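You operate a simulated robot arm through the tools that you are given. There is no shell and no other tool. Be economical: measure what you need, move in short steps, check, and stop when the job is done.

You are at the controls of a simulated two-armed robot. One attempt, no reset.

JOB
Sand the rough patch off the wooden block and pad the spare trestle with it.
Fine: hold the block while sanding, put the black sanding block back, swing the keeper lever over the block. Set down upright: wooden block. What is to be rubbed or washed off counts as gone when no trace of it is left.
Where things are to end (x, y in the base frame): wooden block within 0.025 m of [0.46, 0.55].

Only the result counts: the job must be done as asked and must still hold three seconds after the hand-in. Knocking over, shifting, dropping, spilling or breaking anything else fails it.

ROBOT AND FRAMES
Two 7-joint arms with two-finger parallel grippers on one trunk, on a base that drives. Base frame: it is fixed to the floor where the robot stands at the start and does not move with it; the origin is under the middle of the robot, x ahead of it, y to its left, z up. Lengths are in m, angles in degrees, forces in N, time in s.
The left shoulder is at the start at [0.07, 0.134, 1.151], the right one opposite. With the tool pointing down near the work surface each hand reaches from about 0.1 to 0.64 m from the robot's upright axis, wherever it stands, measured 20 degrees to its own side. Places, roughly: beam adjuster knob [0.4, 0.4, 0.6]; beam lock lever [0.4, 0.7, 0.7]; keeper lever [0.5, 0.5, 0.9]; top of the trestle beam [0.5, 0.6, 0.8]. Payload 1.57 kg a hand.
Tool frame (each hand has its own): the origin (TCP) lies between the finger pads and is the grasp point; the fingertips stand 0.03 m ahead of it; z points along the fingers, y is the line along which they close. Largest opening 0.08 m; finger width 0.017, thickness 0.012; the body of the gripper, 0.04 by 0.082 m, starts 0.08 m behind the TCP.
Orientation is told as [roll, pitch, yaw] about the base's x, y, z axes, in that order, counted from this pose: with the fingers straight down and closing along the base's y, the tool's x points along the base's -x, its y along +y and its z along -z.

CONTROLS
- The arms move only by the tool apply_moves. It takes "left_increments", "right_increments" or both (then of equal length, played together; a hand with none holds still); each is a list of rows, each a list of 3 entries, a list of its own where there are three numbers: the shift along the tool's x, y, z in m, then the turn, a rotation vector about the tool's x, y, z in degrees, then the gripper command, from -1 (fully open) to 1 (shut), values between in proportion. In form: [[[x, y, z], [ax, ay, az], hand], ...]. A call has 1 to 10 rows; each row shifts and turns the commanded pose from where the row before left it, along the tool's axes as they then stand. Rows are played at 5 a second. More than 0.05 m and 8.6 degrees between two rows, or a gripper value outside its range, and nothing of the call is played. A pose out of reach is approached as far as the arm can. The call stops where the force on the tool passes 40 N (or 10 N more than at its start, if that is more) or the arm is blocked; 0.2 s more then pass. Each finger travels about 0.153 m/s and halts on what it meets, pressing with about 27 N; the grip force reading is that of the motor and also rises with nothing between the fingers. The clock runs only during rows and for 0.2 s after the last one: add rows that do not move to give the fingers time. It gives the time, the measured TCP pose, the force on the tool (base axes), the opening and the grip force at its end, in the units of the frame above (readings bear some noise), with the torque about the TCP (base axes, N m) and any sound that the robot's microphone picked up.
- Cameras (640 x 400 px; columns grow to the right, rows downward): "scene" is now at [0.1356, 0.0117, 1.3729]; the picture's right is [0.15, -0.99, 0.00], its down [-0.63, -0.10, -0.77] and it looks along [0.76, 0.12, -0.64] (base axes); focal length 275 px, centre (320, 200). "left" rides on the left gripper at [0.072, 0.007, -0.122] in its tool frame; the picture's right is [-0.09, 1.00, 0.00], its down [-0.84, -0.08, -0.54] and it looks along [-0.54, -0.05, 0.84] (tool axes); focal length 238 px, centre (320, 200). "right" rides on the right gripper at [0.072, -0.007, -0.122] in its tool frame; the picture's right is [0.09, 1.00, 0.00], its down [-0.84, 0.08, -0.54] and it looks along [-0.54, 0.05, 0.84] (tool axes); focal length 238 px, centre (320, 200). There is no depth. A picture from a camera that has moved, and an enlarged one, comes with that camera's place and axes in the base frame and with its lens.
- grab_frame(camera): a new picture of that camera. The clock stands still meanwhile.
- move_column(by): slides the trunk up (or, below 0, down) by that many m; the arms and the scene camera ride with it, the base frame stays. It gives what a move gives, with no picture.
- roll_base(legs): drives the robot by 1 to 6 legs, each [ahead, left, turn to the left] in m, m and degrees, along the robot's own axes; the way and the turn of a leg run together, so that a leg with both is an arc; at most 1.5 m and 180 degrees a leg. The arms and the cameras ride along, it lands a little off, and it stops where it bumps. It gives what a move gives.
- head_to(pan, tilt): turns the head with the scene camera to pan (to the left, within 86 degrees either way) and tilt (down, from -29 to 69), counted from straight ahead of the robot. It gives what a move gives.
- enlarge(camera, box): a new picture of the part [left, top, right, bottom] of that camera's present view, enlarged. The clock stands still meanwhile.
- hand_in(): hands the job in; it is judged then, once.

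Go step by step. Nothing tells you exact positions but the pictures and the camera data: compare them with the known pose of the tool, close in by small moves and look again before you grip or let go. The budget is 120 turns and 88 pictures, counting those below and the enlarged ones. Unless the task says otherwise, let go and move clear before handing in.

The tools are called by a JSON object that holds its "name" and its "arguments". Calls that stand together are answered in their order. apply_moves: Moves the arms, as the interface text tells. Its arguments: {"type":"object","properties":{"left_increments":{"type":"array"},"right_increments":{"type":"array"}},"required":[]} The other tools are called the same way: move_column (by) slides the trunk up or down; roll_base (legs) drives the base; head_to (pan, tilt) turns the head that bears the scene camera; grab_frame (camera) takes a picture; enlarge (camera, box) takes an enlarged picture of a part of a camera's view; hand_in () hands the job in.

At the start:

```text
t: 0.0
left_tool_pos: [0.4132, 0.3683, 1.1693]
left_tool_rot: [0.1, 0.0, -0.1]
left_ft_force: [-0.9, -1.2, 0.9]
left_wrist_torque: [-0.01, 0.0, -0.03]
left_width: 0.0799
left_grasp_force: 0.0
right_tool_pos: [0.3828, -0.0684, 1.1705]
right_tool_rot: [0.0, 0.1, 0.0]
right_ft_force: [-0.1, 0.2, 0.0]
right_wrist_torque: [0.0, 0.02, 0.0]
right_width: 0.0799
right_grasp_force: 0.0
trunk travel left (down, up): [-0.725, 0.215]
robot x, y, heading: [0.0026, -0.0015, -0.0]
head pan, tilt: [8.8, 39.4]
```

scene: 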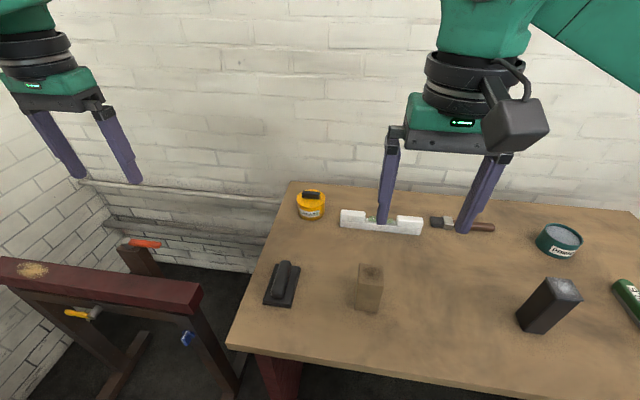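
right: 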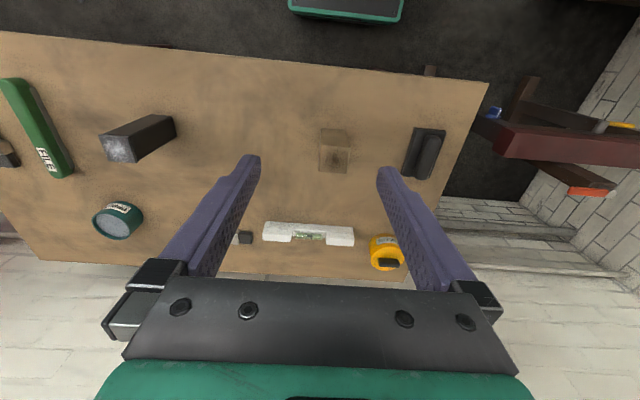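
left: 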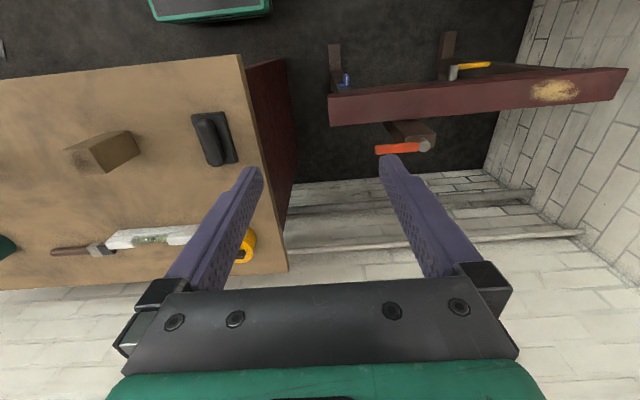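

I see the wooden block, the black sanding block and the maroon trestle beam to the left with a yellow lever, blue knob and orange lever. I will look closer at each first.

{"name": "enlarge", "arguments": {"camera": "scene", "box": [220, 230, 420, 355]}}

{"name": "head_to", "arguments": {"pan": 45, "tilt": 45}}

{"name": "grab_frame", "arguments": {"camera": "scene"}}

```text
3.20 times, centred on (320, 292) of scene
camera zoom: at [0.1356, 0.0117, 1.3729], right [0.15, -0.99, 0.0], down [-0.63, -0.1, -0.77], along [0.76, 0.12, -0.64], focal length 880 px, centre (320, -96)
```

zoom: 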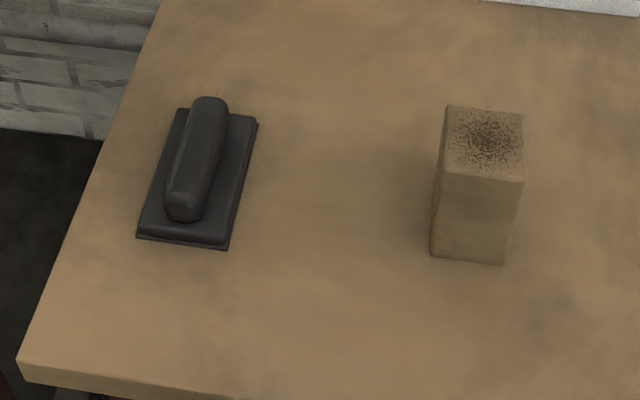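

```text
t: 1.0
left_tool_pos: [0.4131, 0.3687, 1.1699]
left_tool_rot: [0.0, 0.0, 0.0]
left_ft_force: [0.7, -0.4, 0.2]
left_wrist_torque: [-0.02, 0.02, 0.02]
left_width: 0.08
left_grasp_force: 0.1
right_tool_pos: [0.3824, -0.0703, 1.1709]
right_tool_rot: [0.1, 0.0, 0.0]
right_ft_force: [0.1, 0.5, -0.3]
right_wrist_torque: [0.01, 0.01, -0.02]
right_width: 0.08
right_grasp_force: 0.0
trunk travel left (down, up): [-0.725, 0.215]
robot x, y, heading: [-0.0038, -0.006, -0.0]
head pan, tilt: [45.0, 45.0]
```

```text
83 pictures are left
camera scene: at [0.1088, 0.0561, 1.3648], right [0.71, -0.71, 0.0], down [-0.5, -0.5, -0.71], along [0.5, 0.5, -0.71], focal length 275 px, centre (320, 200)
```

scene: 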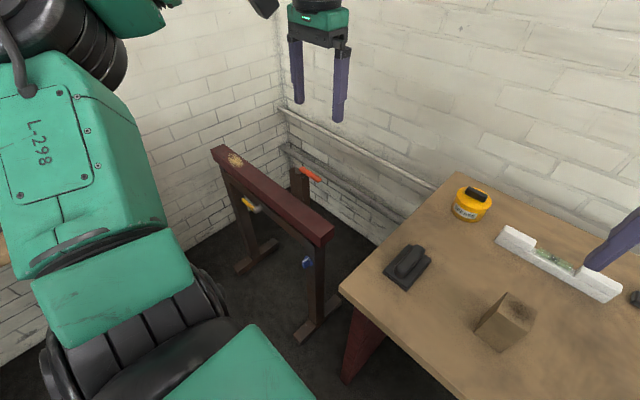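

{"name": "enlarge", "arguments": {"camera": "scene", "box": [200, 130, 360, 230]}}

{"name": "enlarge", "arguments": {"camera": "scene", "box": [220, 220, 380, 320]}}

{"name": "enlarge", "arguments": {"camera": "left", "box": [310, 20, 630, 220]}}

```text
4.00 times, centred on (280, 180) of scene
camera zoom: at [0.1088, 0.0561, 1.3648], right [0.71, -0.71, 0.0], down [-0.5, -0.5, -0.71], along [0.5, 0.5, -0.71], focal length 1100 px, centre (480, 280)
```

zoom: 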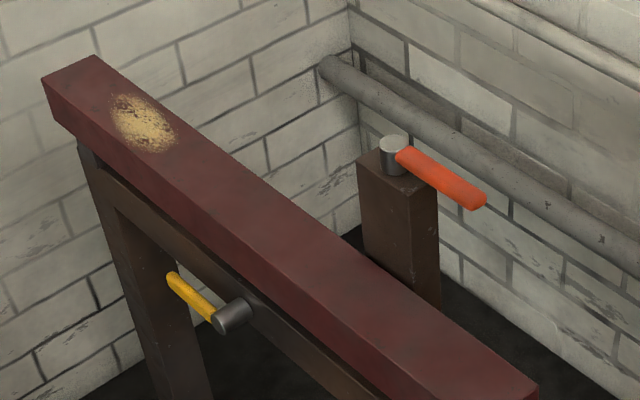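

```text
4.00 times, centred on (300, 270) of scene
camera zoom: at [0.1088, 0.0561, 1.3648], right [0.71, -0.71, 0.0], down [-0.5, -0.5, -0.71], along [0.5, 0.5, -0.71], focal length 1100 px, centre (400, -80)
```

zoom: 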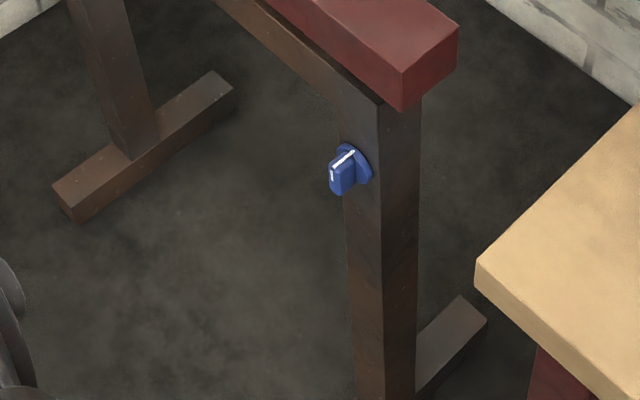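

```text
2.00 times, centred on (470, 120) of left
camera zoom: at [0.3418, 0.3748, 1.2907], right [0.09, 1.0, 0.0], down [0.84, -0.08, 0.54], along [0.54, -0.05, -0.84], focal length 477 px, centre (20, 360)
```

zoom: 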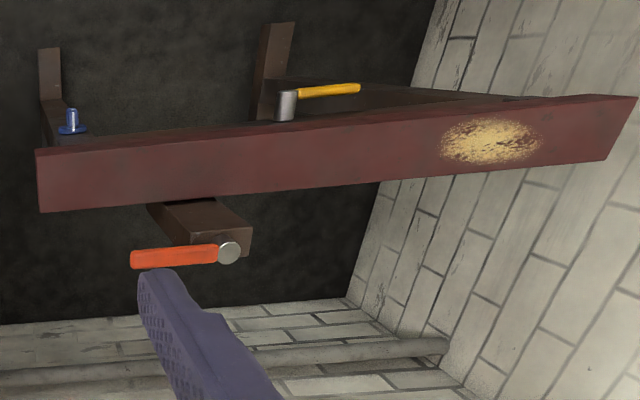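

The trestle beam top lies at roughly z 0.77-0.8, running along y at x≈0.42-0.48, and it may be tilted. I move the left hand to look at the trestle from the front.

{"name": "apply_moves", "arguments": {"left_increments": [[[0.045, 0.04, 0.02], [0, 0, 0], -1], [[0.045, 0.04, 0.02], [0, 0, 0], -1], [[0.045, 0.04, 0.02], [0, 0, 0], -1], [[0.045, 0.04, 0.02], [0, 0, 0], -1], [[0, 0.04, 0.02], [0, 0, 0], -1], [[0, 0, 0], [0, -8, 0], -1], [[0, 0, 0], [0, -8, 0], -1], [[0, 0, 0], [0, -8, 0], -1], [[0, 0, 0], [0, -8, 0], -1], [[0, 0, 0], [0, -8, 0], -1]]}}

{"name": "grab_frame", "arguments": {"camera": "left"}}

```text
refused: row 1 steps farther than a row can; nothing moved
```

```text
79 pictures are left
camera left: at [0.3418, 0.3748, 1.2907], right [0.09, 1.0, 0.0], down [0.84, -0.08, 0.54], along [0.54, -0.05, -0.84], focal length 238 px, centre (320, 200)
```

left: 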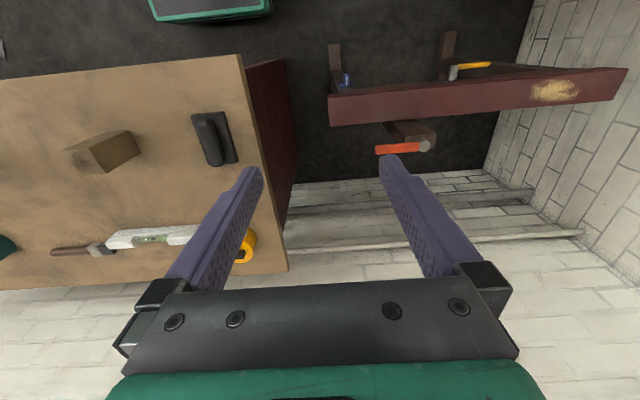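

The step norm limit applies; I split into smaller steps.

{"name": "apply_moves", "arguments": {"left_increments": [[[0.038, 0.03, 0], [0, 0, 0], -1], [[0.038, 0.03, 0], [0, 0, 0], -1], [[0.038, 0.03, 0], [0, 0, 0], -1], [[0.038, 0.03, 0], [0, 0, 0], -1], [[0, 0.04, 0.02], [0, 0, 0], -1], [[0, 0.03, 0.02], [0, -8, 0], -1], [[0, 0, 0], [0, -8, 0], -1], [[0, 0, 0], [0, -8, 0], -1], [[0, 0, 0], [0, -8, 0], -1], [[0, 0, 0], [0, -8, 0], -1]]}}

{"name": "grab_frame", "arguments": {"camera": "left"}}

```text
t: 3.2
left_tool_pos: [0.2616, 0.5589, 1.131]
left_tool_rot: [-0.1, -40.2, 0.0]
left_ft_force: [-0.1, 0.0, -0.9]
left_wrist_torque: [0.0, 0.0, -0.01]
left_width: 0.08
left_grasp_force: 0.1
right_tool_pos: [0.3821, -0.0692, 1.1705]
right_tool_rot: [-0.1, 0.0, 0.0]
right_ft_force: [-1.0, 0.7, 0.3]
right_wrist_torque: [-0.01, -0.01, -0.01]
right_width: 0.08
right_grasp_force: 0.0
trunk travel left (down, up): [-0.725, 0.215]
robot x, y, heading: [0.0027, -0.0018, 0.0]
head pan, tilt: [45.0, 45.0]
```

```text
78 pictures are left
camera left: at [0.1276, 0.565, 1.1762], right [0.07, 1.0, 0.06], down [0.29, -0.08, 0.95], along [0.95, -0.05, -0.29], focal length 238 px, centre (320, 200)
```

left: 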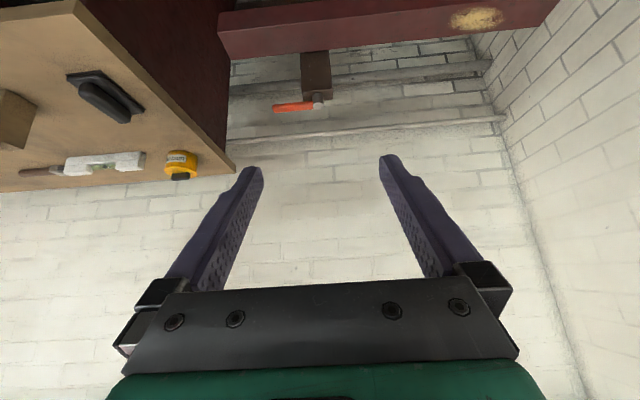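

{"name": "apply_moves", "arguments": {"left_increments": [[[0.032, 0, 0.038], [0, 0, 0], -1], [[0.032, 0, 0.038], [0, 0, 0], -1], [[0.032, 0, 0.038], [0, 0, 0], -1], [[0.032, 0, 0.038], [0, 0, 0], -1], [[0.032, 0, 0.038], [0, 0, 0], -1]]}}

{"name": "grab_frame", "arguments": {"camera": "left"}}

```text
t: 4.4
left_tool_pos: [0.2619, 0.5598, 0.8816]
left_tool_rot: [0.1, -40.0, -0.1]
left_ft_force: [0.6, 0.0, -0.6]
left_wrist_torque: [-0.05, -0.03, 0.0]
left_width: 0.0802
left_grasp_force: 0.1
right_tool_pos: [0.3836, -0.067, 1.17]
right_tool_rot: [-0.3, -0.2, -0.1]
right_ft_force: [-0.5, 0.3, 0.1]
right_wrist_torque: [-0.01, 0.01, -0.03]
right_width: 0.08
right_grasp_force: 0.0
trunk travel left (down, up): [-0.725, 0.215]
robot x, y, heading: [0.0017, -0.0008, 0.1]
head pan, tilt: [45.0, 45.0]
```

```text
77 pictures are left
camera left: at [0.1276, 0.567, 0.9269], right [0.07, 1.0, 0.06], down [0.29, -0.08, 0.95], along [0.95, -0.05, -0.3], focal length 238 px, centre (320, 200)
```

left: 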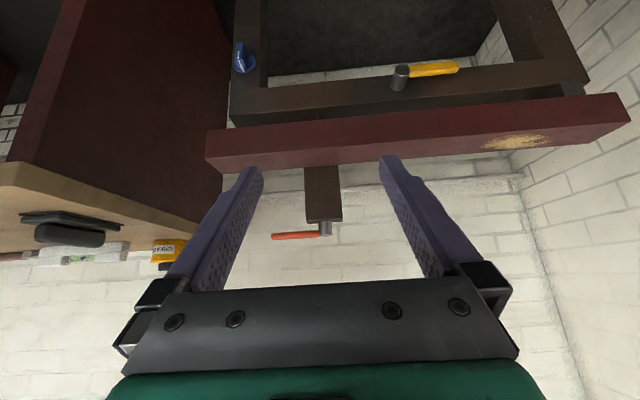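

{"name": "enlarge", "arguments": {"camera": "left", "box": [190, 20, 430, 260]}}

{"name": "enlarge", "arguments": {"camera": "left", "box": [380, 20, 640, 182]}}

```text
1.67 times, centred on (310, 140) of left
camera zoom: at [0.1276, 0.567, 0.9269], right [0.07, 1.0, 0.06], down [0.29, -0.08, 0.95], along [0.95, -0.05, -0.3], focal length 397 px, centre (337, 300)
```

zoom: 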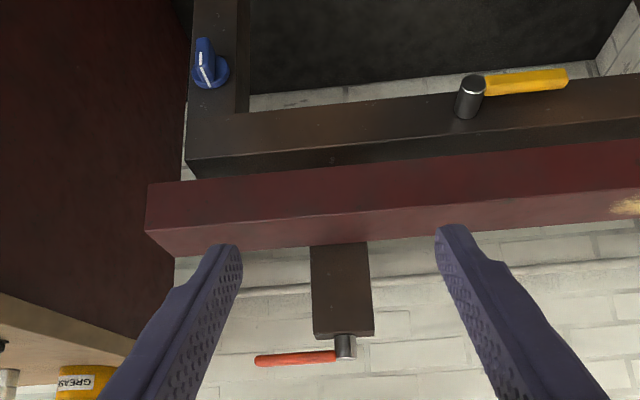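

```text
2.46 times, centred on (510, 101) of left
camera zoom: at [0.1276, 0.567, 0.9269], right [0.07, 1.0, 0.06], down [0.29, -0.08, 0.95], along [0.95, -0.05, -0.3], focal length 587 px, centre (-148, 444)
```

zoom: 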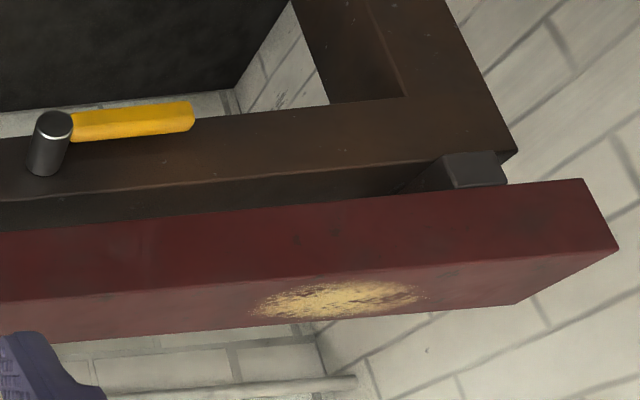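

The beam is level, with its top at z≈0.759 and x 0.425-0.481; the keeper pivot is at about (0.52,0.555) with its lever pointing to -y at z≈0.863. Now I raise the left hand back to look at the sander, and move the right hand aside and yaw it.

{"name": "apply_moves", "arguments": {"left_increments": [[[-0.032, 0, -0.038], [0, 0, 0], -1], [[-0.032, 0, -0.038], [0, 0, 0], -1], [[-0.032, 0, -0.038], [0, 0, 0], -1], [[-0.032, 0, -0.038], [0, 0, 0], -1], [[-0.032, 0, -0.038], [0, 0, 0], -1], [[0, -0.03, 0], [0, 8, 0], -1], [[0, -0.03, 0], [0, 8, 0], -1], [[0, -0.03, 0], [0, 8, 0], -1], [[0, -0.03, 0], [0, 8, 0], -1], [[0, -0.03, 0], [0, 8, 0], -1]], "right_increments": [[[0, -0.04, 0], [0, 0, 0], -1], [[0, -0.04, 0], [0, 0, 0], -1], [[0, -0.04, 0], [0, 0, 0], -1], [[0, -0.04, 0], [0, 0, 0], -1], [[0, 0, 0], [0, 0, 8.5], -1], [[0, 0, 0], [0, 0, 8.5], -1], [[0, 0, 0], [0, 0, 8.5], -1], [[0, 0, 0], [0, 0, 8.5], -1], [[0, 0, 0], [0, 0, 8.5], -1], [[0, 0, 0], [0, 0, 8.5], -1]]}}

```text
t: 6.6
left_tool_pos: [0.2625, 0.4071, 1.1307]
left_tool_rot: [0.1, 0.2, 0.0]
left_ft_force: [0.2, 0.4, -0.3]
left_wrist_torque: [0.0, 0.04, 0.0]
left_width: 0.0799
left_grasp_force: 0.1
right_tool_pos: [0.3846, -0.2298, 1.1699]
right_tool_rot: [-0.1, 0.1, -51.2]
right_ft_force: [-0.2, 0.4, -0.2]
right_wrist_torque: [0.02, -0.04, 0.02]
right_width: 0.08
right_grasp_force: 0.0
trunk travel left (down, up): [-0.725, 0.215]
robot x, y, heading: [0.0006, 0.0004, 0.2]
head pan, tilt: [45.0, 45.0]
```

{"name": "apply_moves", "arguments": {"left_increments": [[[-0.0272, -0.032, 0.01], [0, 0, 0], -1], [[-0.0272, -0.032, 0.01], [0, 0, 0], -1], [[-0.0272, -0.032, 0.01], [0, 0, 0], -1], [[-0.0272, -0.032, 0.01], [0, 0, 0], -1], [[-0.0272, -0.032, 0.01], [0, 0, 0], -1], [[-0.0272, -0.032, 0.01], [0, 0, 0], -1], [[-0.0272, -0.032, 0.01], [0, 0, 0], -1], [[-0.0272, -0.032, 0.01], [0, 0, 0], -1]], "right_increments": [[[0, 0, 0], [0, 0, 7.76], -1], [[0, 0, 0], [0, 0, 7.76], -1], [[0, 0, 0], [0, 0, 7.76], -1], [[0, 0, 0], [0, 0, 7.76], -1], [[0, 0, 0], [0, 0, 7.76], -1], [[0, 0, 0], [0, 8, 0], -1], [[0, 0, 0], [0, 8, 0], -1], [[0, 0, 0], [0, 8, 0], -1]]}}

{"name": "grab_frame", "arguments": {"camera": "left"}}

{"name": "grab_frame", "arguments": {"camera": "right"}}

```text
t: 8.4
left_tool_pos: [0.4847, 0.1494, 1.0509]
left_tool_rot: [-0.1, 0.1, 0.0]
left_ft_force: [0.0, 0.9, -0.1]
left_wrist_torque: [0.03, 0.06, 0.0]
left_width: 0.0798
left_grasp_force: 0.0
right_tool_pos: [0.3864, -0.2318, 1.1692]
right_tool_rot: [-0.2, 24.2, -89.9]
right_ft_force: [0.5, 0.2, -0.2]
right_wrist_torque: [0.02, 0.0, -0.01]
right_width: 0.0802
right_grasp_force: 0.1
trunk travel left (down, up): [-0.725, 0.215]
robot x, y, heading: [0.0005, 0.0019, -0.3]
head pan, tilt: [45.0, 45.0]
```

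```text
74 pictures are left
camera left: at [0.4121, 0.1553, 1.1715], right [0.09, 1.0, 0.0], down [0.84, -0.08, 0.54], along [0.54, -0.05, -0.84], focal length 238 px, centre (320, 200)
```

left: 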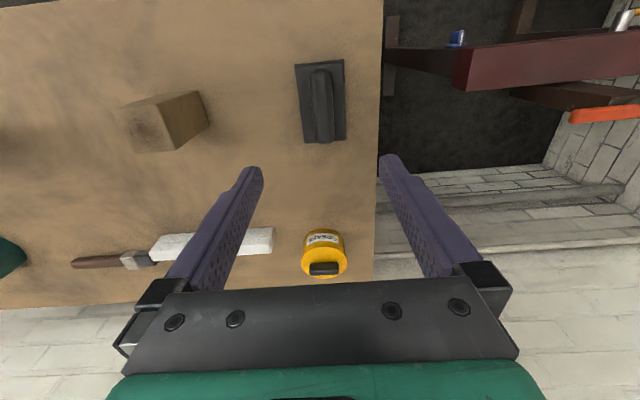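

```text
73 pictures are left
camera right: at [0.3789, -0.2146, 1.3093], right [1.0, 0.09, 0.04], down [0.08, -0.99, 0.15], along [0.05, -0.15, -0.99], focal length 238 px, centre (320, 200)
```

right: 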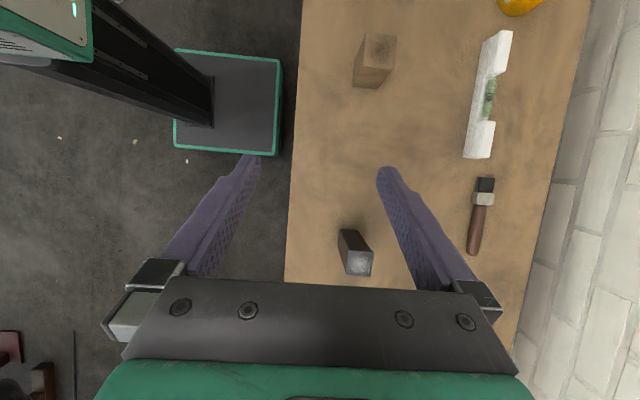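

{"name": "enlarge", "arguments": {"camera": "left", "box": [270, 40, 398, 160]}}

{"name": "enlarge", "arguments": {"camera": "right", "box": [320, 20, 448, 100]}}

{"name": "head_to", "arguments": {"pan": 10, "tilt": 45}}

{"name": "grab_frame", "arguments": {"camera": "scene"}}

```text
3.33 times, centred on (334, 100) of left
camera zoom: at [0.4121, 0.1553, 1.1715], right [0.09, 1.0, 0.0], down [0.84, -0.08, 0.54], along [0.54, -0.05, -0.84], focal length 794 px, centre (273, 533)
```

zoom: 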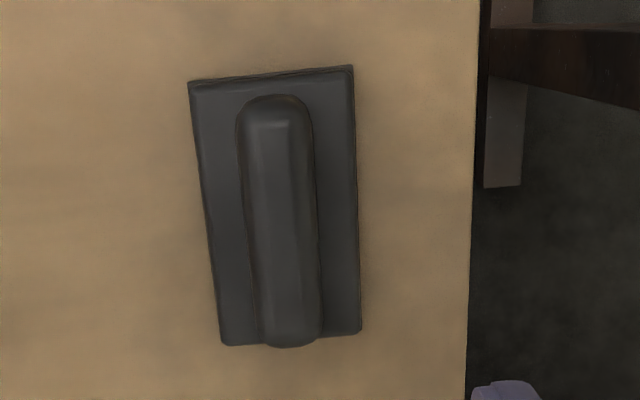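

```text
5.00 times, centred on (384, 60) of right
camera zoom: at [0.3789, -0.2146, 1.3093], right [1.0, 0.09, 0.04], down [0.08, -0.99, 0.15], along [0.05, -0.15, -0.99], focal length 1192 px, centre (0, 900)
```

zoom: 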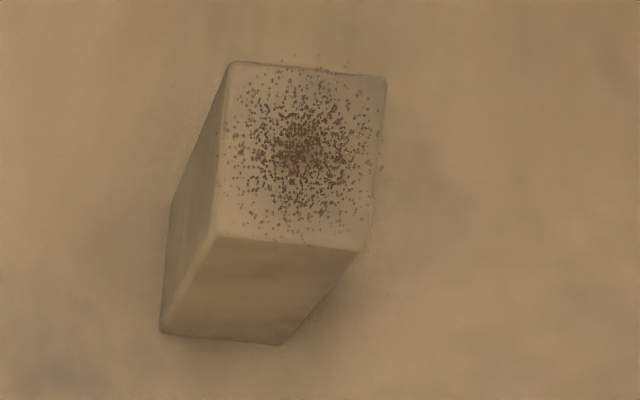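

```text
t: 9.4
left_tool_pos: [0.4817, 0.151, 1.0515]
left_tool_rot: [0.0, 0.1, 0.0]
left_ft_force: [0.0, -0.8, -0.3]
left_wrist_torque: [-0.02, 0.03, 0.0]
left_width: 0.0798
left_grasp_force: 0.1
right_tool_pos: [0.3831, -0.2306, 1.1703]
right_tool_rot: [0.0, 24.0, -89.7]
right_ft_force: [0.3, -0.4, 0.4]
right_wrist_torque: [0.03, -0.01, 0.02]
right_width: 0.0801
right_grasp_force: 0.0
trunk travel left (down, up): [-0.725, 0.215]
robot x, y, heading: [-0.0002, -0.0001, 0.0]
head pan, tilt: [10.0, 45.0]
```

```text
70 pictures are left
camera scene: at [0.1313, 0.0126, 1.3648], right [0.17, -0.98, 0.0], down [-0.7, -0.12, -0.71], along [0.7, 0.12, -0.71], focal length 275 px, centre (320, 200)
```

scene: 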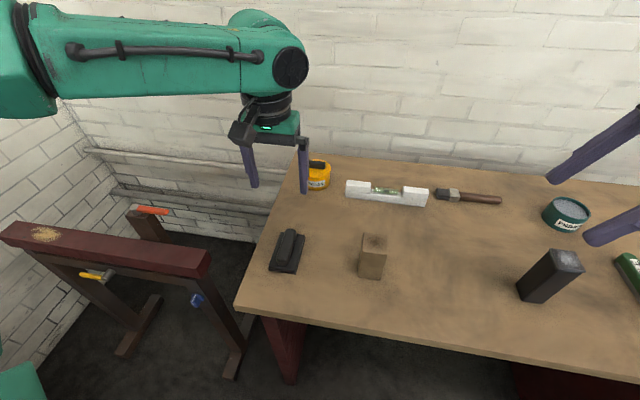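

The sander centre is about (0.479,0.1535), handle along x with its top at z≈0.862; the wooden block is at (0.470,-0.0376), 0.047×0.05×0.098, with dark specks over its top. I lower the left hand around the handle and tilt the right hand toward horizontal.

{"name": "apply_moves", "arguments": {"left_increments": [[[0.002, 0.0025, 0.03], [0, 0, 0], -1], [[0, 0, 0.03], [0, 0, 0], -1], [[0, 0, 0.03], [0, 0, 0], -1], [[0, 0, 0.03], [0, 0, 0], -1], [[0, 0, 0.03], [0, 0, 0], -1], [[0, 0, 0.027], [0, 0, 0], -1]], "right_increments": [[[0, 0, 0], [0, 8, 0], -1], [[0, 0, 0], [0, 8, 0], -1], [[0, 0, 0], [0, 8, 0], -1], [[0, 0, 0], [0, 8, 0], -1], [[0, 0, 0], [0, 8, 0], -1], [[0, 0, 0], [0, 8, 0], -1]]}}

{"name": "grab_frame", "arguments": {"camera": "left"}}

{"name": "grab_frame", "arguments": {"camera": "scene"}}

```text
t: 10.8
left_tool_pos: [0.4777, 0.1528, 0.8721]
left_tool_rot: [0.0, -0.1, 0.0]
left_ft_force: [0.3, 0.5, -0.2]
left_wrist_torque: [0.01, -0.01, 0.0]
left_width: 0.0802
left_grasp_force: 0.1
right_tool_pos: [0.3842, -0.2282, 1.1708]
right_tool_rot: [0.1, 72.2, -89.8]
right_ft_force: [0.6, 0.1, 0.2]
right_wrist_torque: [0.02, -0.01, 0.0]
right_width: 0.0799
right_grasp_force: 0.2
trunk travel left (down, up): [-0.725, 0.215]
robot x, y, heading: [0.0003, -0.0002, 0.0]
head pan, tilt: [10.0, 45.0]
```

```text
69 pictures are left
camera left: at [0.4052, 0.1588, 0.9944], right [0.09, 1.0, 0.0], down [0.84, -0.08, 0.54], along [0.54, -0.05, -0.84], focal length 238 px, centre (320, 200)
```

left: 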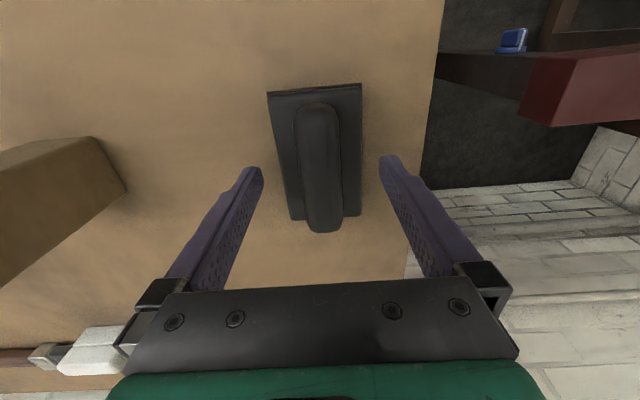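

```text
68 pictures are left
camera scene: at [0.1317, 0.0125, 1.3648], right [0.17, -0.98, 0.0], down [-0.7, -0.12, -0.71], along [0.7, 0.12, -0.71], focal length 275 px, centre (320, 200)
```

scene: 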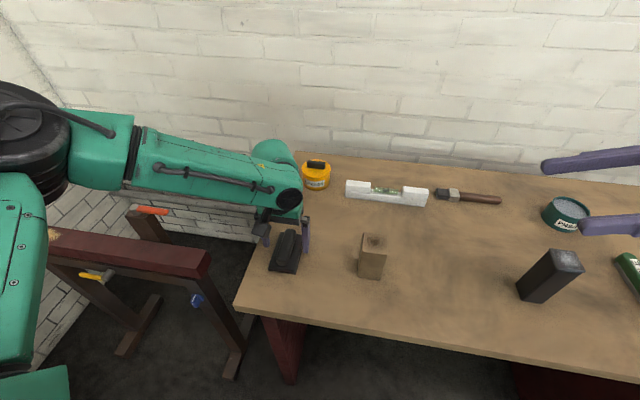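

{"name": "apply_moves", "arguments": {"left_increments": [[[0, 0, 0], [0, 0, 0], 1], [[0, 0, 0], [0, 0, 0], 1], [[0, 0, 0], [0, 0, 0], 1], [[0, 0, 0], [0, 0, 0], 1], [[0, 0, 0], [0, 0, 0], 1], [[0, 0, -0.01], [0, 0, 0], 1], [[0, 0, -0.04], [0, 0, 0], 1], [[0, 0, -0.04], [0, 0, 0], 1], [[0, 0, -0.04], [0, 0, 0], 1]], "right_increments": [[[-0.034, 0.0109, 0.0202], [0, 0, 0], -1], [[-0.034, 0.0109, 0.0202], [0, 0, 0], -1], [[-0.034, 0.0109, 0.0202], [0, 0, 0], -1], [[-0.034, 0.0109, 0.0202], [0, 0, 0], -1], [[-0.034, 0.0109, 0.0202], [0, 0, 0], -1], [[-0.034, 0.0109, 0.0202], [0, 0, 0], -1], [[-0.034, 0.0109, 0.0202], [0, 0, 0], -1], [[-0.033, 0.0109, 0.0202], [0, 0, 0], -1], [[0, 0, 0], [0, 0, 0], -1]]}}

{"name": "grab_frame", "arguments": {"camera": "scene"}}

{"name": "grab_frame", "arguments": {"camera": "left"}}

{"name": "grab_frame", "arguments": {"camera": "right"}}

```text
t: 13.0
left_tool_pos: [0.479, 0.1042, 1.0045]
left_tool_rot: [-0.1, -0.3, -3.2]
left_ft_force: [-0.2, 0.8, -1.0]
left_wrist_torque: [0.01, -0.01, -0.01]
left_width: 0.0275
left_grasp_force: 27.2
right_tool_pos: [0.4889, -0.2086, 0.9194]
right_tool_rot: [25.4, 70.6, -68.7]
right_ft_force: [-2.8, 2.4, -7.2]
right_wrist_torque: [0.53, -0.08, -0.2]
right_width: 0.08
right_grasp_force: 0.1
trunk travel left (down, up): [-0.725, 0.215]
robot x, y, heading: [-0.0051, -0.022, -3.2]
head pan, tilt: [10.0, 45.0]
stopped in row 9 (left hand): the arm was blocked; the commanded pose is now the measured one
```

```text
67 pictures are left
camera scene: at [0.1212, -0.015, 1.3614], right [0.12, -0.99, 0.0], down [-0.7, -0.08, -0.71], along [0.71, 0.08, -0.7], focal length 275 px, centre (320, 200)
```

scene: 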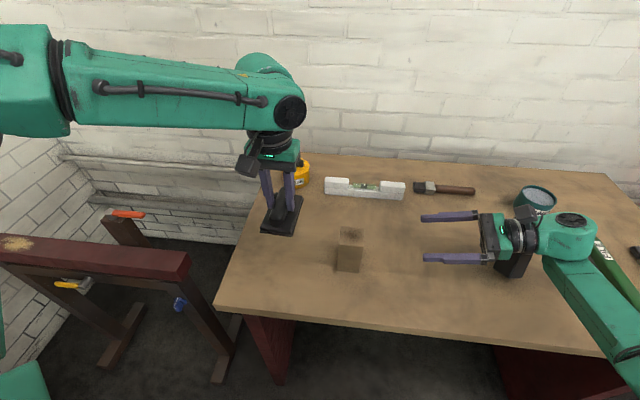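

```text
66 pictures are left
camera left: at [0.4069, 0.1155, 1.1232], right [0.15, 0.99, 0.0], down [0.83, -0.12, 0.55], along [0.54, -0.08, -0.84], focal length 238 px, centre (320, 200)
```

left: 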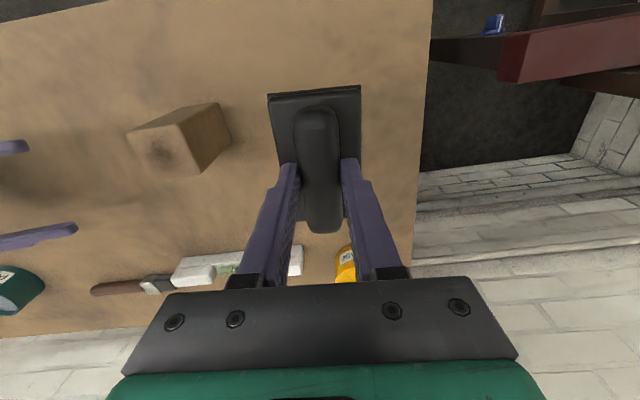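

```text
65 pictures are left
camera right: at [0.4611, -0.3004, 1.0216], right [0.97, -0.02, 0.23], down [0.13, -0.78, -0.62], along [0.19, 0.63, -0.75], focal length 238 px, centre (320, 200)
```

right: 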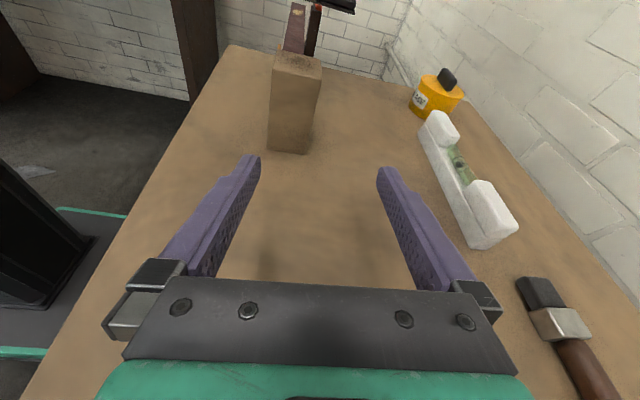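

The right forearm touched something (likely the dark box) and the base turned by about -3°. I raise the right hand straight up and check.

{"name": "apply_moves", "arguments": {"right_increments": [[[0.0189, 0.0028, -0.006], [0, 0, 0], -1], [[0.0283, 0.0043, -0.009], [0, 0, 0], -1], [[0.0283, 0.0043, -0.009], [0, 0, 0], -1], [[0.0377, 0.0057, -0.012], [0, 0, 0], -1], [[0.0377, 0.0057, -0.012], [0, 0, 0], -1], [[0.0377, 0.0057, -0.012], [0, 0, 0], -1]]}}

{"name": "grab_frame", "arguments": {"camera": "scene"}}

```text
t: 14.4
left_tool_pos: [0.4852, 0.1046, 1.0028]
left_tool_rot: [0.0, 0.1, -3.2]
left_ft_force: [0.6, 0.0, -1.7]
left_wrist_torque: [0.0, 0.0, -0.01]
left_width: 0.0271
left_grasp_force: 26.9
right_tool_pos: [0.4965, -0.2139, 1.1313]
right_tool_rot: [27.5, 70.7, -67.3]
right_ft_force: [-0.2, -0.1, 0.1]
right_wrist_torque: [0.0, -0.01, -0.02]
right_width: 0.08
right_grasp_force: 0.1
trunk travel left (down, up): [-0.725, 0.215]
robot x, y, heading: [-0.0024, -0.019, -3.2]
head pan, tilt: [10.0, 45.0]
```

```text
64 pictures are left
camera scene: at [0.1302, -0.0146, 1.3646], right [0.12, -0.99, 0.0], down [-0.7, -0.08, -0.71], along [0.7, 0.08, -0.71], focal length 275 px, centre (320, 200)
```

scene: 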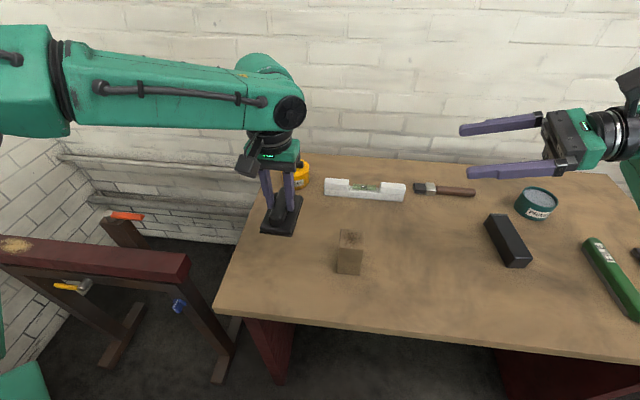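

The dark box (which stood upright at about (0.473,-0.373)) has been tipped over by my right arm and now lies near (0.57,-0.41). I must stand it back where it was; first I undo the base drift and bring the right hand to look at it.

{"name": "roll_base", "arguments": {"legs": [[0.002, 0.019, 3.2]]}}

{"name": "apply_moves", "arguments": {"right_increments": [[[0, 0, 0], [0, -8, 0], -1], [[0, 0, 0], [0, -8, 0], -1], [[0, 0, 0], [0, -8, 0], -1], [[0, 0, 0], [0, -8, 0], -1], [[0, 0, 0], [0, -8, 0], -1], [[0, 0, 0], [0, -8, 0], -1], [[0, 0, 0], [0, -8, 0], -1], [[0, 0, 0], [0, -8, 0], -1], [[0, 0, 0], [0, -8, 0], -1]]}}

{"name": "grab_frame", "arguments": {"camera": "scene"}}

```text
t: 15.2
left_tool_pos: [0.4796, 0.1468, 1.0051]
left_tool_rot: [0.3, 0.0, -0.1]
left_ft_force: [1.2, -0.8, -1.5]
left_wrist_torque: [0.03, -0.05, -0.01]
left_width: 0.0273
left_grasp_force: 26.7
right_tool_pos: [0.5079, -0.1744, 1.1304]
right_tool_rot: [28.1, 70.9, -63.6]
right_ft_force: [0.6, -0.1, 0.2]
right_wrist_torque: [0.02, 0.01, 0.0]
right_width: 0.0799
right_grasp_force: 0.0
trunk travel left (down, up): [-0.725, 0.215]
robot x, y, heading: [-0.0015, -0.0011, 0.0]
head pan, tilt: [10.0, 45.0]
```

```text
t: 17.2
left_tool_pos: [0.48, 0.1505, 1.0033]
left_tool_rot: [-0.1, 0.1, -0.1]
left_ft_force: [0.0, 0.2, -1.0]
left_wrist_torque: [0.0, -0.01, 0.02]
left_width: 0.0273
left_grasp_force: 27.1
right_tool_pos: [0.5078, -0.1675, 1.1309]
right_tool_rot: [8.8, 0.6, -90.3]
right_ft_force: [0.0, 0.2, 0.4]
right_wrist_torque: [-0.01, 0.02, 0.03]
right_width: 0.08
right_grasp_force: 0.2
trunk travel left (down, up): [-0.725, 0.215]
robot x, y, heading: [0.0016, -0.0022, -0.0]
head pan, tilt: [10.0, 45.0]
```

```text
63 pictures are left
camera scene: at [0.1318, 0.0117, 1.3647], right [0.17, -0.98, 0.0], down [-0.7, -0.12, -0.71], along [0.7, 0.12, -0.71], focal length 275 px, centre (320, 200)
```

scene: 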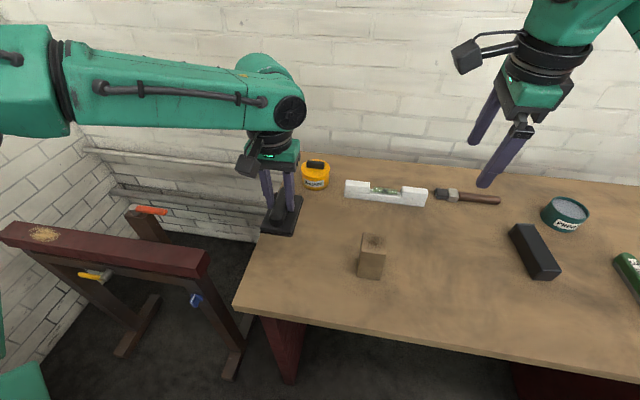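

{"name": "apply_moves", "arguments": {"right_increments": [[[0, 0, 0], [8.5, 0, 0], -1], [[0, 0, 0], [0, 0, -8.5], -1], [[0, 0, 0], [0, 0, -8.5], -1], [[0, 0, 0], [0, 0, -8.5], -1], [[0, 0, 0], [0, 0, -8.5], -1], [[0, 0, 0], [0, 0, -8.5], -1], [[0, 0, 0], [0, 0, -8.5], -1], [[0, 0, 0], [0, 0, -8.5], -1], [[0, 0, 0], [0, 0, -8.5], -1], [[0, 0, 0], [0, 0, -8.5], -1]]}}

{"name": "apply_moves", "arguments": {"right_increments": [[[0, 0, 0], [0, 0, -7], -1], [[0, 0, 0], [0, 0, -6.5], -1], [[0, -0.045, 0], [0, 0, 0], -1], [[0, -0.045, 0], [0, 0, 0], -1], [[0, -0.045, 0], [0, 0, 0], -1], [[0, -0.045, 0.01], [0, 0, 0], -1]]}}

{"name": "grab_frame", "arguments": {"camera": "right"}}

```text
t: 19.4
left_tool_pos: [0.4803, 0.1498, 1.0034]
left_tool_rot: [0.1, 0.0, 0.1]
left_ft_force: [0.1, -0.4, -1.7]
left_wrist_torque: [0.05, 0.03, -0.03]
left_width: 0.0273
left_grasp_force: 27.1
right_tool_pos: [0.5088, -0.1709, 1.1312]
right_tool_rot: [0.8, -0.1, -13.5]
right_ft_force: [0.1, -0.3, 0.6]
right_wrist_torque: [-0.01, 0.0, 0.0]
right_width: 0.0799
right_grasp_force: 0.1
trunk travel left (down, up): [-0.725, 0.215]
robot x, y, heading: [0.0025, -0.004, 0.2]
head pan, tilt: [10.0, 45.0]
```

```text
t: 20.9
left_tool_pos: [0.4783, 0.1488, 1.0039]
left_tool_rot: [0.1, 0.0, -0.1]
left_ft_force: [-0.1, 0.1, -0.9]
left_wrist_torque: [0.0, -0.03, -0.01]
left_width: 0.0275
left_grasp_force: 26.8
right_tool_pos: [0.4894, -0.3203, 1.1165]
right_tool_rot: [0.8, -0.5, -0.3]
right_ft_force: [-0.7, -0.3, -0.1]
right_wrist_torque: [0.0, 0.01, 0.0]
right_width: 0.08
right_grasp_force: 0.0
right hand out of reach, approached as far as the arm can: row 5, 6
trunk travel left (down, up): [-0.725, 0.215]
robot x, y, heading: [0.0043, -0.0006, -0.1]
head pan, tilt: [10.0, 45.0]
```

```text
62 pictures are left
camera right: at [0.4158, -0.3279, 1.2371], right [-0.09, 1.0, 0.01], down [0.83, 0.07, 0.55], along [0.55, 0.06, -0.84], focal length 238 px, centre (320, 200)
```

right: 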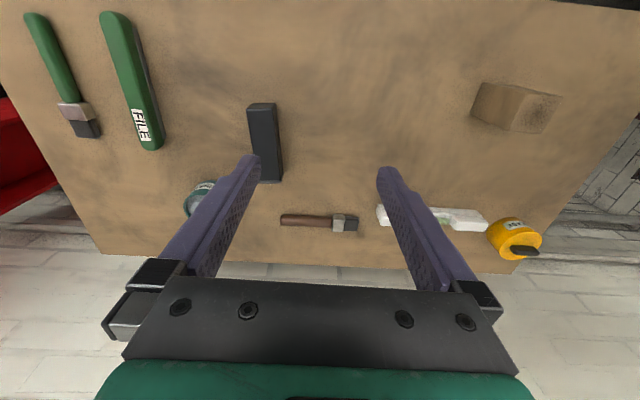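

{"name": "enlarge", "arguments": {"camera": "right", "box": [220, 85, 320, 200]}}

{"name": "enlarge", "arguments": {"camera": "scene", "box": [490, 200, 590, 300]}}

```text
3.48 times, centred on (270, 142) of right
camera zoom: at [0.4158, -0.3279, 1.2371], right [-0.09, 1.0, 0.01], down [0.83, 0.07, 0.55], along [0.55, 0.06, -0.84], focal length 829 px, centre (494, 400)
```

zoom: 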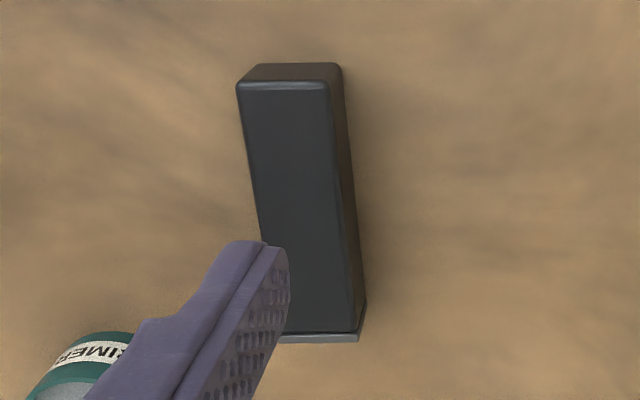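

```text
4.00 times, centred on (540, 250) of scene
camera zoom: at [0.1305, 0.0089, 1.3649], right [0.17, -0.98, 0.0], down [-0.7, -0.12, -0.71], along [0.7, 0.12, -0.71], focal length 1100 px, centre (-560, 0)
```

zoom: 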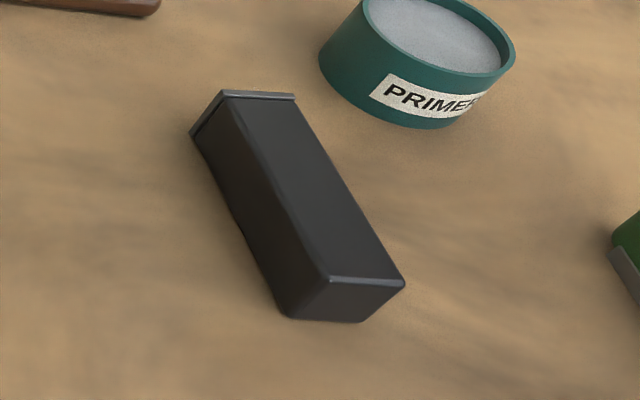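

The box lies with its pale end away from me, axis nearly along x (yaw ≈6°), its foot end at x≈0.508. I raise the sander, drive the base right and a bit forward so the right arm can reach the box.

{"name": "apply_moves", "arguments": {"left_increments": [[[0, 0, -0.035], [0, 0, 0], 1], [[0, 0, -0.035], [0, 0, 0], 1]]}}

{"name": "roll_base", "arguments": {"legs": [[0, -0.2, 0], [0.06, 0, 0]]}}

{"name": "grab_frame", "arguments": {"camera": "scene"}}

```text
t: 21.4
left_tool_pos: [0.4778, 0.1478, 1.0731]
left_tool_rot: [0.0, 0.1, 0.0]
left_ft_force: [-0.2, 0.1, -0.7]
left_wrist_torque: [-0.01, 0.0, 0.01]
left_width: 0.0274
left_grasp_force: 26.3
right_tool_pos: [0.4887, -0.3193, 1.1166]
right_tool_rot: [0.7, -0.5, -0.5]
right_ft_force: [0.0, -0.7, -0.2]
right_wrist_torque: [-0.02, -0.02, -0.02]
right_width: 0.0799
right_grasp_force: 0.0
trunk travel left (down, up): [-0.725, 0.215]
robot x, y, heading: [0.0034, -0.002, -0.2]
head pan, tilt: [10.0, 45.0]
```

```text
t: 23.6
left_tool_pos: [0.5345, -0.0568, 1.0747]
left_tool_rot: [0.0, -0.1, -0.2]
left_ft_force: [-0.2, -0.2, -1.2]
left_wrist_torque: [-0.04, -0.02, 0.01]
left_width: 0.0273
left_grasp_force: 27.0
right_tool_pos: [0.544, -0.5237, 1.1199]
right_tool_rot: [0.7, -0.7, -0.4]
right_ft_force: [-0.2, 0.8, 0.1]
right_wrist_torque: [-0.04, -0.03, 0.02]
right_width: 0.0803
right_grasp_force: 0.2
trunk travel left (down, up): [-0.725, 0.215]
robot x, y, heading: [0.0536, -0.2097, -0.1]
head pan, tilt: [10.0, 45.0]
```

```text
59 pictures are left
camera scene: at [0.185, -0.1939, 1.3653], right [0.17, -0.99, 0.0], down [-0.69, -0.12, -0.71], along [0.7, 0.12, -0.7], focal length 275 px, centre (320, 200)
```

scene: 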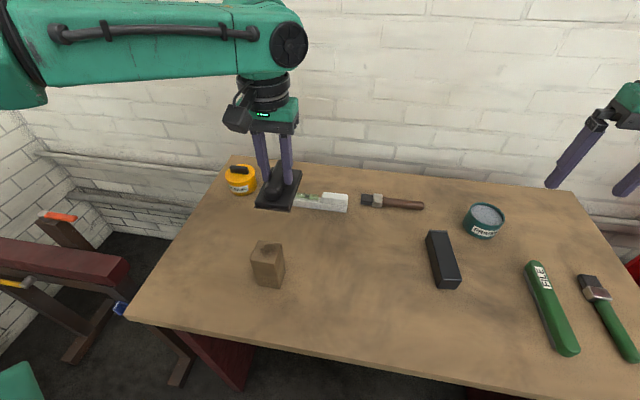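

{"name": "apply_moves", "arguments": {"right_increments": [[[-0.0158, 0.032, 0], [0, 0, 0], -1], [[-0.0158, 0.032, 0], [0, 0, 0], -1], [[-0.0158, 0.032, 0], [0, 0, 0], -1], [[-0.0158, 0.032, 0], [0, 0, -6], -1], [[0, 0, 0.04], [0, 0, 0], -1], [[0, 0, 0.04], [0, 0, 0], -1], [[0, 0, 0.04], [0, 0, 0], -1], [[0, 0, 0], [0, 6, 0], -1], [[0, 0, 0], [0, 6, 0], -1]]}}

{"name": "grab_frame", "arguments": {"camera": "right"}}

```text
t: 25.6
left_tool_pos: [0.5375, -0.058, 1.073]
left_tool_rot: [0.0, 0.1, -0.2]
left_ft_force: [0.0, 0.8, -0.4]
left_wrist_torque: [-0.01, -0.02, -0.01]
left_width: 0.0273
left_grasp_force: 27.3
right_tool_pos: [0.6073, -0.3977, 0.9968]
right_tool_rot: [0.8, 5.4, 5.6]
right_ft_force: [0.5, -0.8, -0.7]
right_wrist_torque: [0.01, -0.04, 0.01]
right_width: 0.08
right_grasp_force: 0.1
right hand out of reach, approached as far as the arm can: row 4, 9
trunk travel left (down, up): [-0.725, 0.215]
robot x, y, heading: [0.0605, -0.2089, -0.3]
head pan, tilt: [10.0, 45.0]
```

```text
58 pictures are left
camera right: at [0.5481, -0.4114, 1.1256], right [-0.19, 0.98, 0.02], down [0.87, 0.16, 0.46], along [0.45, 0.1, -0.89], focal length 238 px, centre (320, 200)
```

right: 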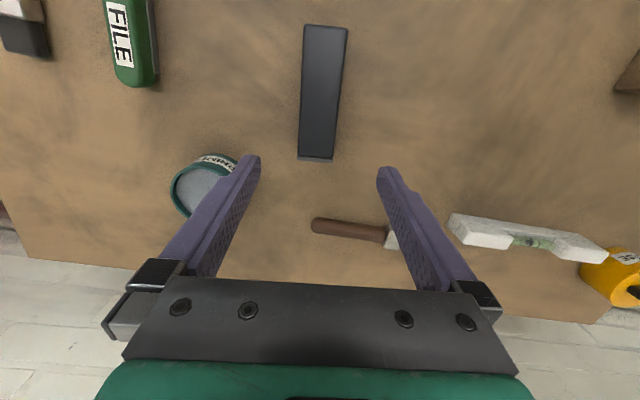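

{"name": "roll_base", "arguments": {"legs": [[0.04, -0.02, 0]]}}

```text
t: 26.5
left_tool_pos: [0.5741, -0.0726, 1.0739]
left_tool_rot: [-0.1, -0.2, -0.1]
left_ft_force: [0.0, 0.1, -0.9]
left_wrist_torque: [-0.02, -0.04, -0.02]
left_width: 0.0273
left_grasp_force: 27.1
right_tool_pos: [0.6436, -0.414, 1.0011]
right_tool_rot: [0.5, 5.2, 5.6]
right_ft_force: [-0.4, -0.4, -0.1]
right_wrist_torque: [-0.03, -0.05, -0.02]
right_width: 0.0803
right_grasp_force: 0.2
trunk travel left (down, up): [-0.725, 0.215]
robot x, y, heading: [0.1007, -0.2243, -0.1]
head pan, tilt: [10.0, 45.0]
```

{"name": "apply_moves", "arguments": {"right_increments": [[[0.018, 0.009, 0], [0, 0, 0], -1], [[0.018, 0.009, 0], [0, 0, 0], -1], [[0, 0, 0], [0, 3, 0], -1], [[0, 0, 0.04], [0, 0, 0], -1], [[0, 0, 0.04], [0, 0, 0], -1]]}}

```text
t: 27.7
left_tool_pos: [0.5796, -0.075, 1.0738]
left_tool_rot: [-0.1, 0.2, -0.2]
left_ft_force: [-0.2, -0.8, -1.1]
left_wrist_torque: [0.04, 0.02, -0.03]
left_width: 0.0272
left_grasp_force: 27.1
right_tool_pos: [0.5953, -0.4015, 0.9237]
right_tool_rot: [0.7, 8.4, 5.9]
right_ft_force: [0.0, 0.2, 0.2]
right_wrist_torque: [-0.02, 0.04, 0.01]
right_width: 0.08
right_grasp_force: 0.1
trunk travel left (down, up): [-0.725, 0.215]
robot x, y, heading: [0.0989, -0.2301, 0.0]
head pan, tilt: [10.0, 45.0]
```

{"name": "apply_moves", "arguments": {"right_increments": [[[0, 0, 0], [0, 4, 0], -1], [[-0.0134, 0, 0.0319], [0, 0, 0], -1], [[-0.0134, 0, 0.0319], [0, 0, 0], -1], [[0, 0, 0], [0, 0, 0], -1]]}}

{"name": "grab_frame", "arguments": {"camera": "right"}}

```text
t: 28.7
left_tool_pos: [0.577, -0.0761, 1.073]
left_tool_rot: [0.0, 0.1, -0.1]
left_ft_force: [-1.2, 0.1, -0.5]
left_wrist_torque: [-0.02, -0.01, 0.01]
left_width: 0.0274
left_grasp_force: 27.2
right_tool_pos: [0.6082, -0.3987, 0.8535]
right_tool_rot: [0.8, 12.5, 5.8]
right_ft_force: [0.5, 0.3, -0.7]
right_wrist_torque: [-0.03, 0.0, 0.01]
right_width: 0.0801
right_grasp_force: 0.0
trunk travel left (down, up): [-0.725, 0.215]
robot x, y, heading: [0.0979, -0.2267, -0.0]
head pan, tilt: [10.0, 45.0]
```

```text
57 pictures are left
camera right: at [0.564, -0.4095, 0.9872], right [-0.19, 0.98, 0.03], down [0.92, 0.17, 0.35], along [0.34, 0.09, -0.94], focal length 238 px, centre (320, 200)
```

right: 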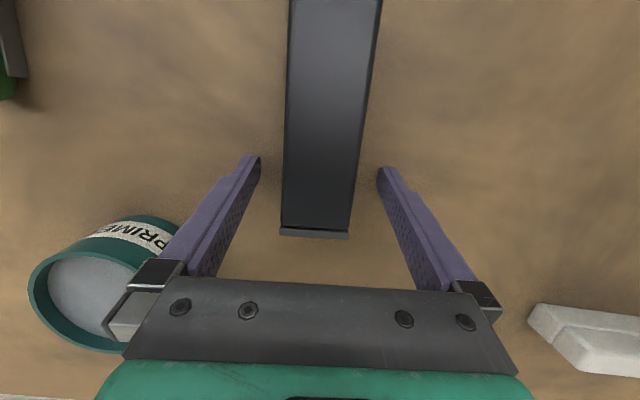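

{"name": "apply_moves", "arguments": {"right_increments": [[[0, 0, 0], [0, 0, 0], 1], [[0, 0, 0], [0, 0, 0], 1], [[0, 0, 0], [0, 0, 0], 1], [[0, 0, 0], [0, 0, 0], 1], [[0.003, 0, -0.02], [0, 0, 0], 1], [[0.01, 0, -0.04], [0, 0, 0], 1], [[0.01, 0, -0.04], [0, 0, 0], 1], [[0.01, 0, -0.04], [0, 0, 0], 1]]}}

{"name": "grab_frame", "arguments": {"camera": "right"}}

```text
t: 30.5
left_tool_pos: [0.5782, -0.0756, 1.0721]
left_tool_rot: [0.0, 0.0, -0.1]
left_ft_force: [0.5, 0.3, -1.6]
left_wrist_torque: [0.02, 0.04, -0.02]
left_width: 0.0273
left_grasp_force: 27.0
right_tool_pos: [0.6054, -0.3989, 1.0027]
right_tool_rot: [0.7, 12.5, 5.9]
right_ft_force: [-0.7, 0.2, -2.9]
right_wrist_torque: [0.02, -0.13, 0.0]
right_width: 0.0418
right_grasp_force: 27.1
trunk travel left (down, up): [-0.725, 0.215]
robot x, y, heading: [0.0981, -0.2281, -0.0]
head pan, tilt: [10.0, 45.0]
```

```text
56 pictures are left
camera right: at [0.5627, -0.4116, 1.1377], right [-0.19, 0.98, 0.03], down [0.92, 0.17, 0.35], along [0.34, 0.09, -0.94], focal length 238 px, centre (320, 200)
```

right: 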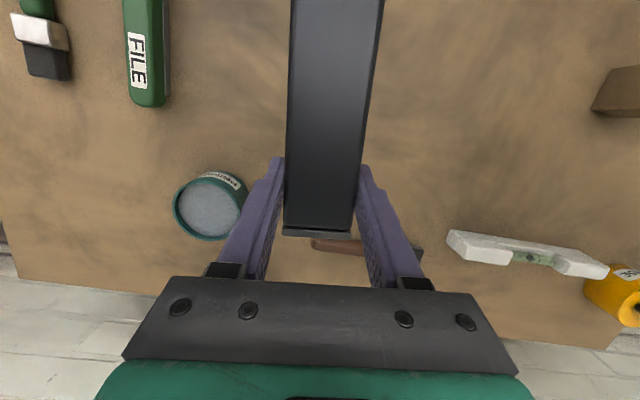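

{"name": "apply_moves", "arguments": {"right_increments": [[[0, 0, 0], [-1.27, 0, 5.76], 1], [[0, 0, 0], [0, -8.5, 0], 1], [[0, 0, 0], [0, -8.5, 0], 1], [[0, 0, 0], [0, -8.5, 0], 1], [[0, 0, 0], [0, -8.5, 0], 1], [[0, 0, 0], [0, -8.5, 0], 1], [[0, 0, 0], [0, -8.5, 0], 1], [[0, 0, 0], [0, -8.5, 0], 1], [[0, 0, 0], [0, -8.5, 0], 1], [[0, 0, 0], [0, -8.5, 0], 1]]}}

{"name": "grab_frame", "arguments": {"camera": "scene"}}

```text
t: 32.7
left_tool_pos: [0.5777, -0.0764, 1.0728]
left_tool_rot: [0.0, 0.0, 0.0]
left_ft_force: [-0.6, 0.2, -0.9]
left_wrist_torque: [0.03, -0.01, -0.04]
left_width: 0.0273
left_grasp_force: 26.5
right_tool_pos: [0.6081, -0.4032, 0.9971]
right_tool_rot: [1.8, -64.0, -1.7]
right_ft_force: [0.0, 0.4, -2.9]
right_wrist_torque: [0.02, 0.05, 0.02]
right_width: 0.0417
right_grasp_force: 26.8
trunk travel left (down, up): [-0.725, 0.215]
robot x, y, heading: [0.1025, -0.2266, -0.1]
head pan, tilt: [10.0, 45.0]
```

```text
55 pictures are left
camera scene: at [0.2301, -0.2146, 1.3647], right [0.17, -0.98, 0.0], down [-0.7, -0.12, -0.71], along [0.7, 0.12, -0.71], focal length 275 px, centre (320, 200)
```

scene: 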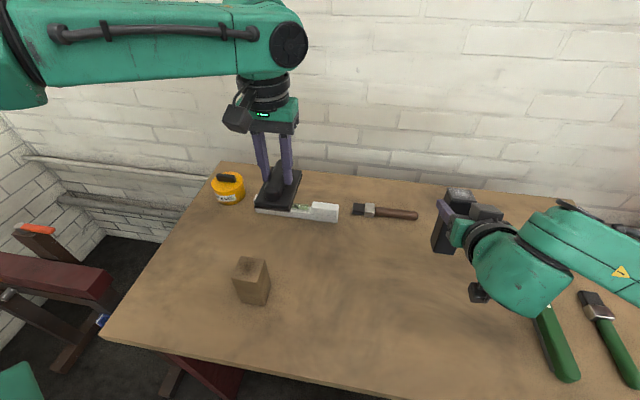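

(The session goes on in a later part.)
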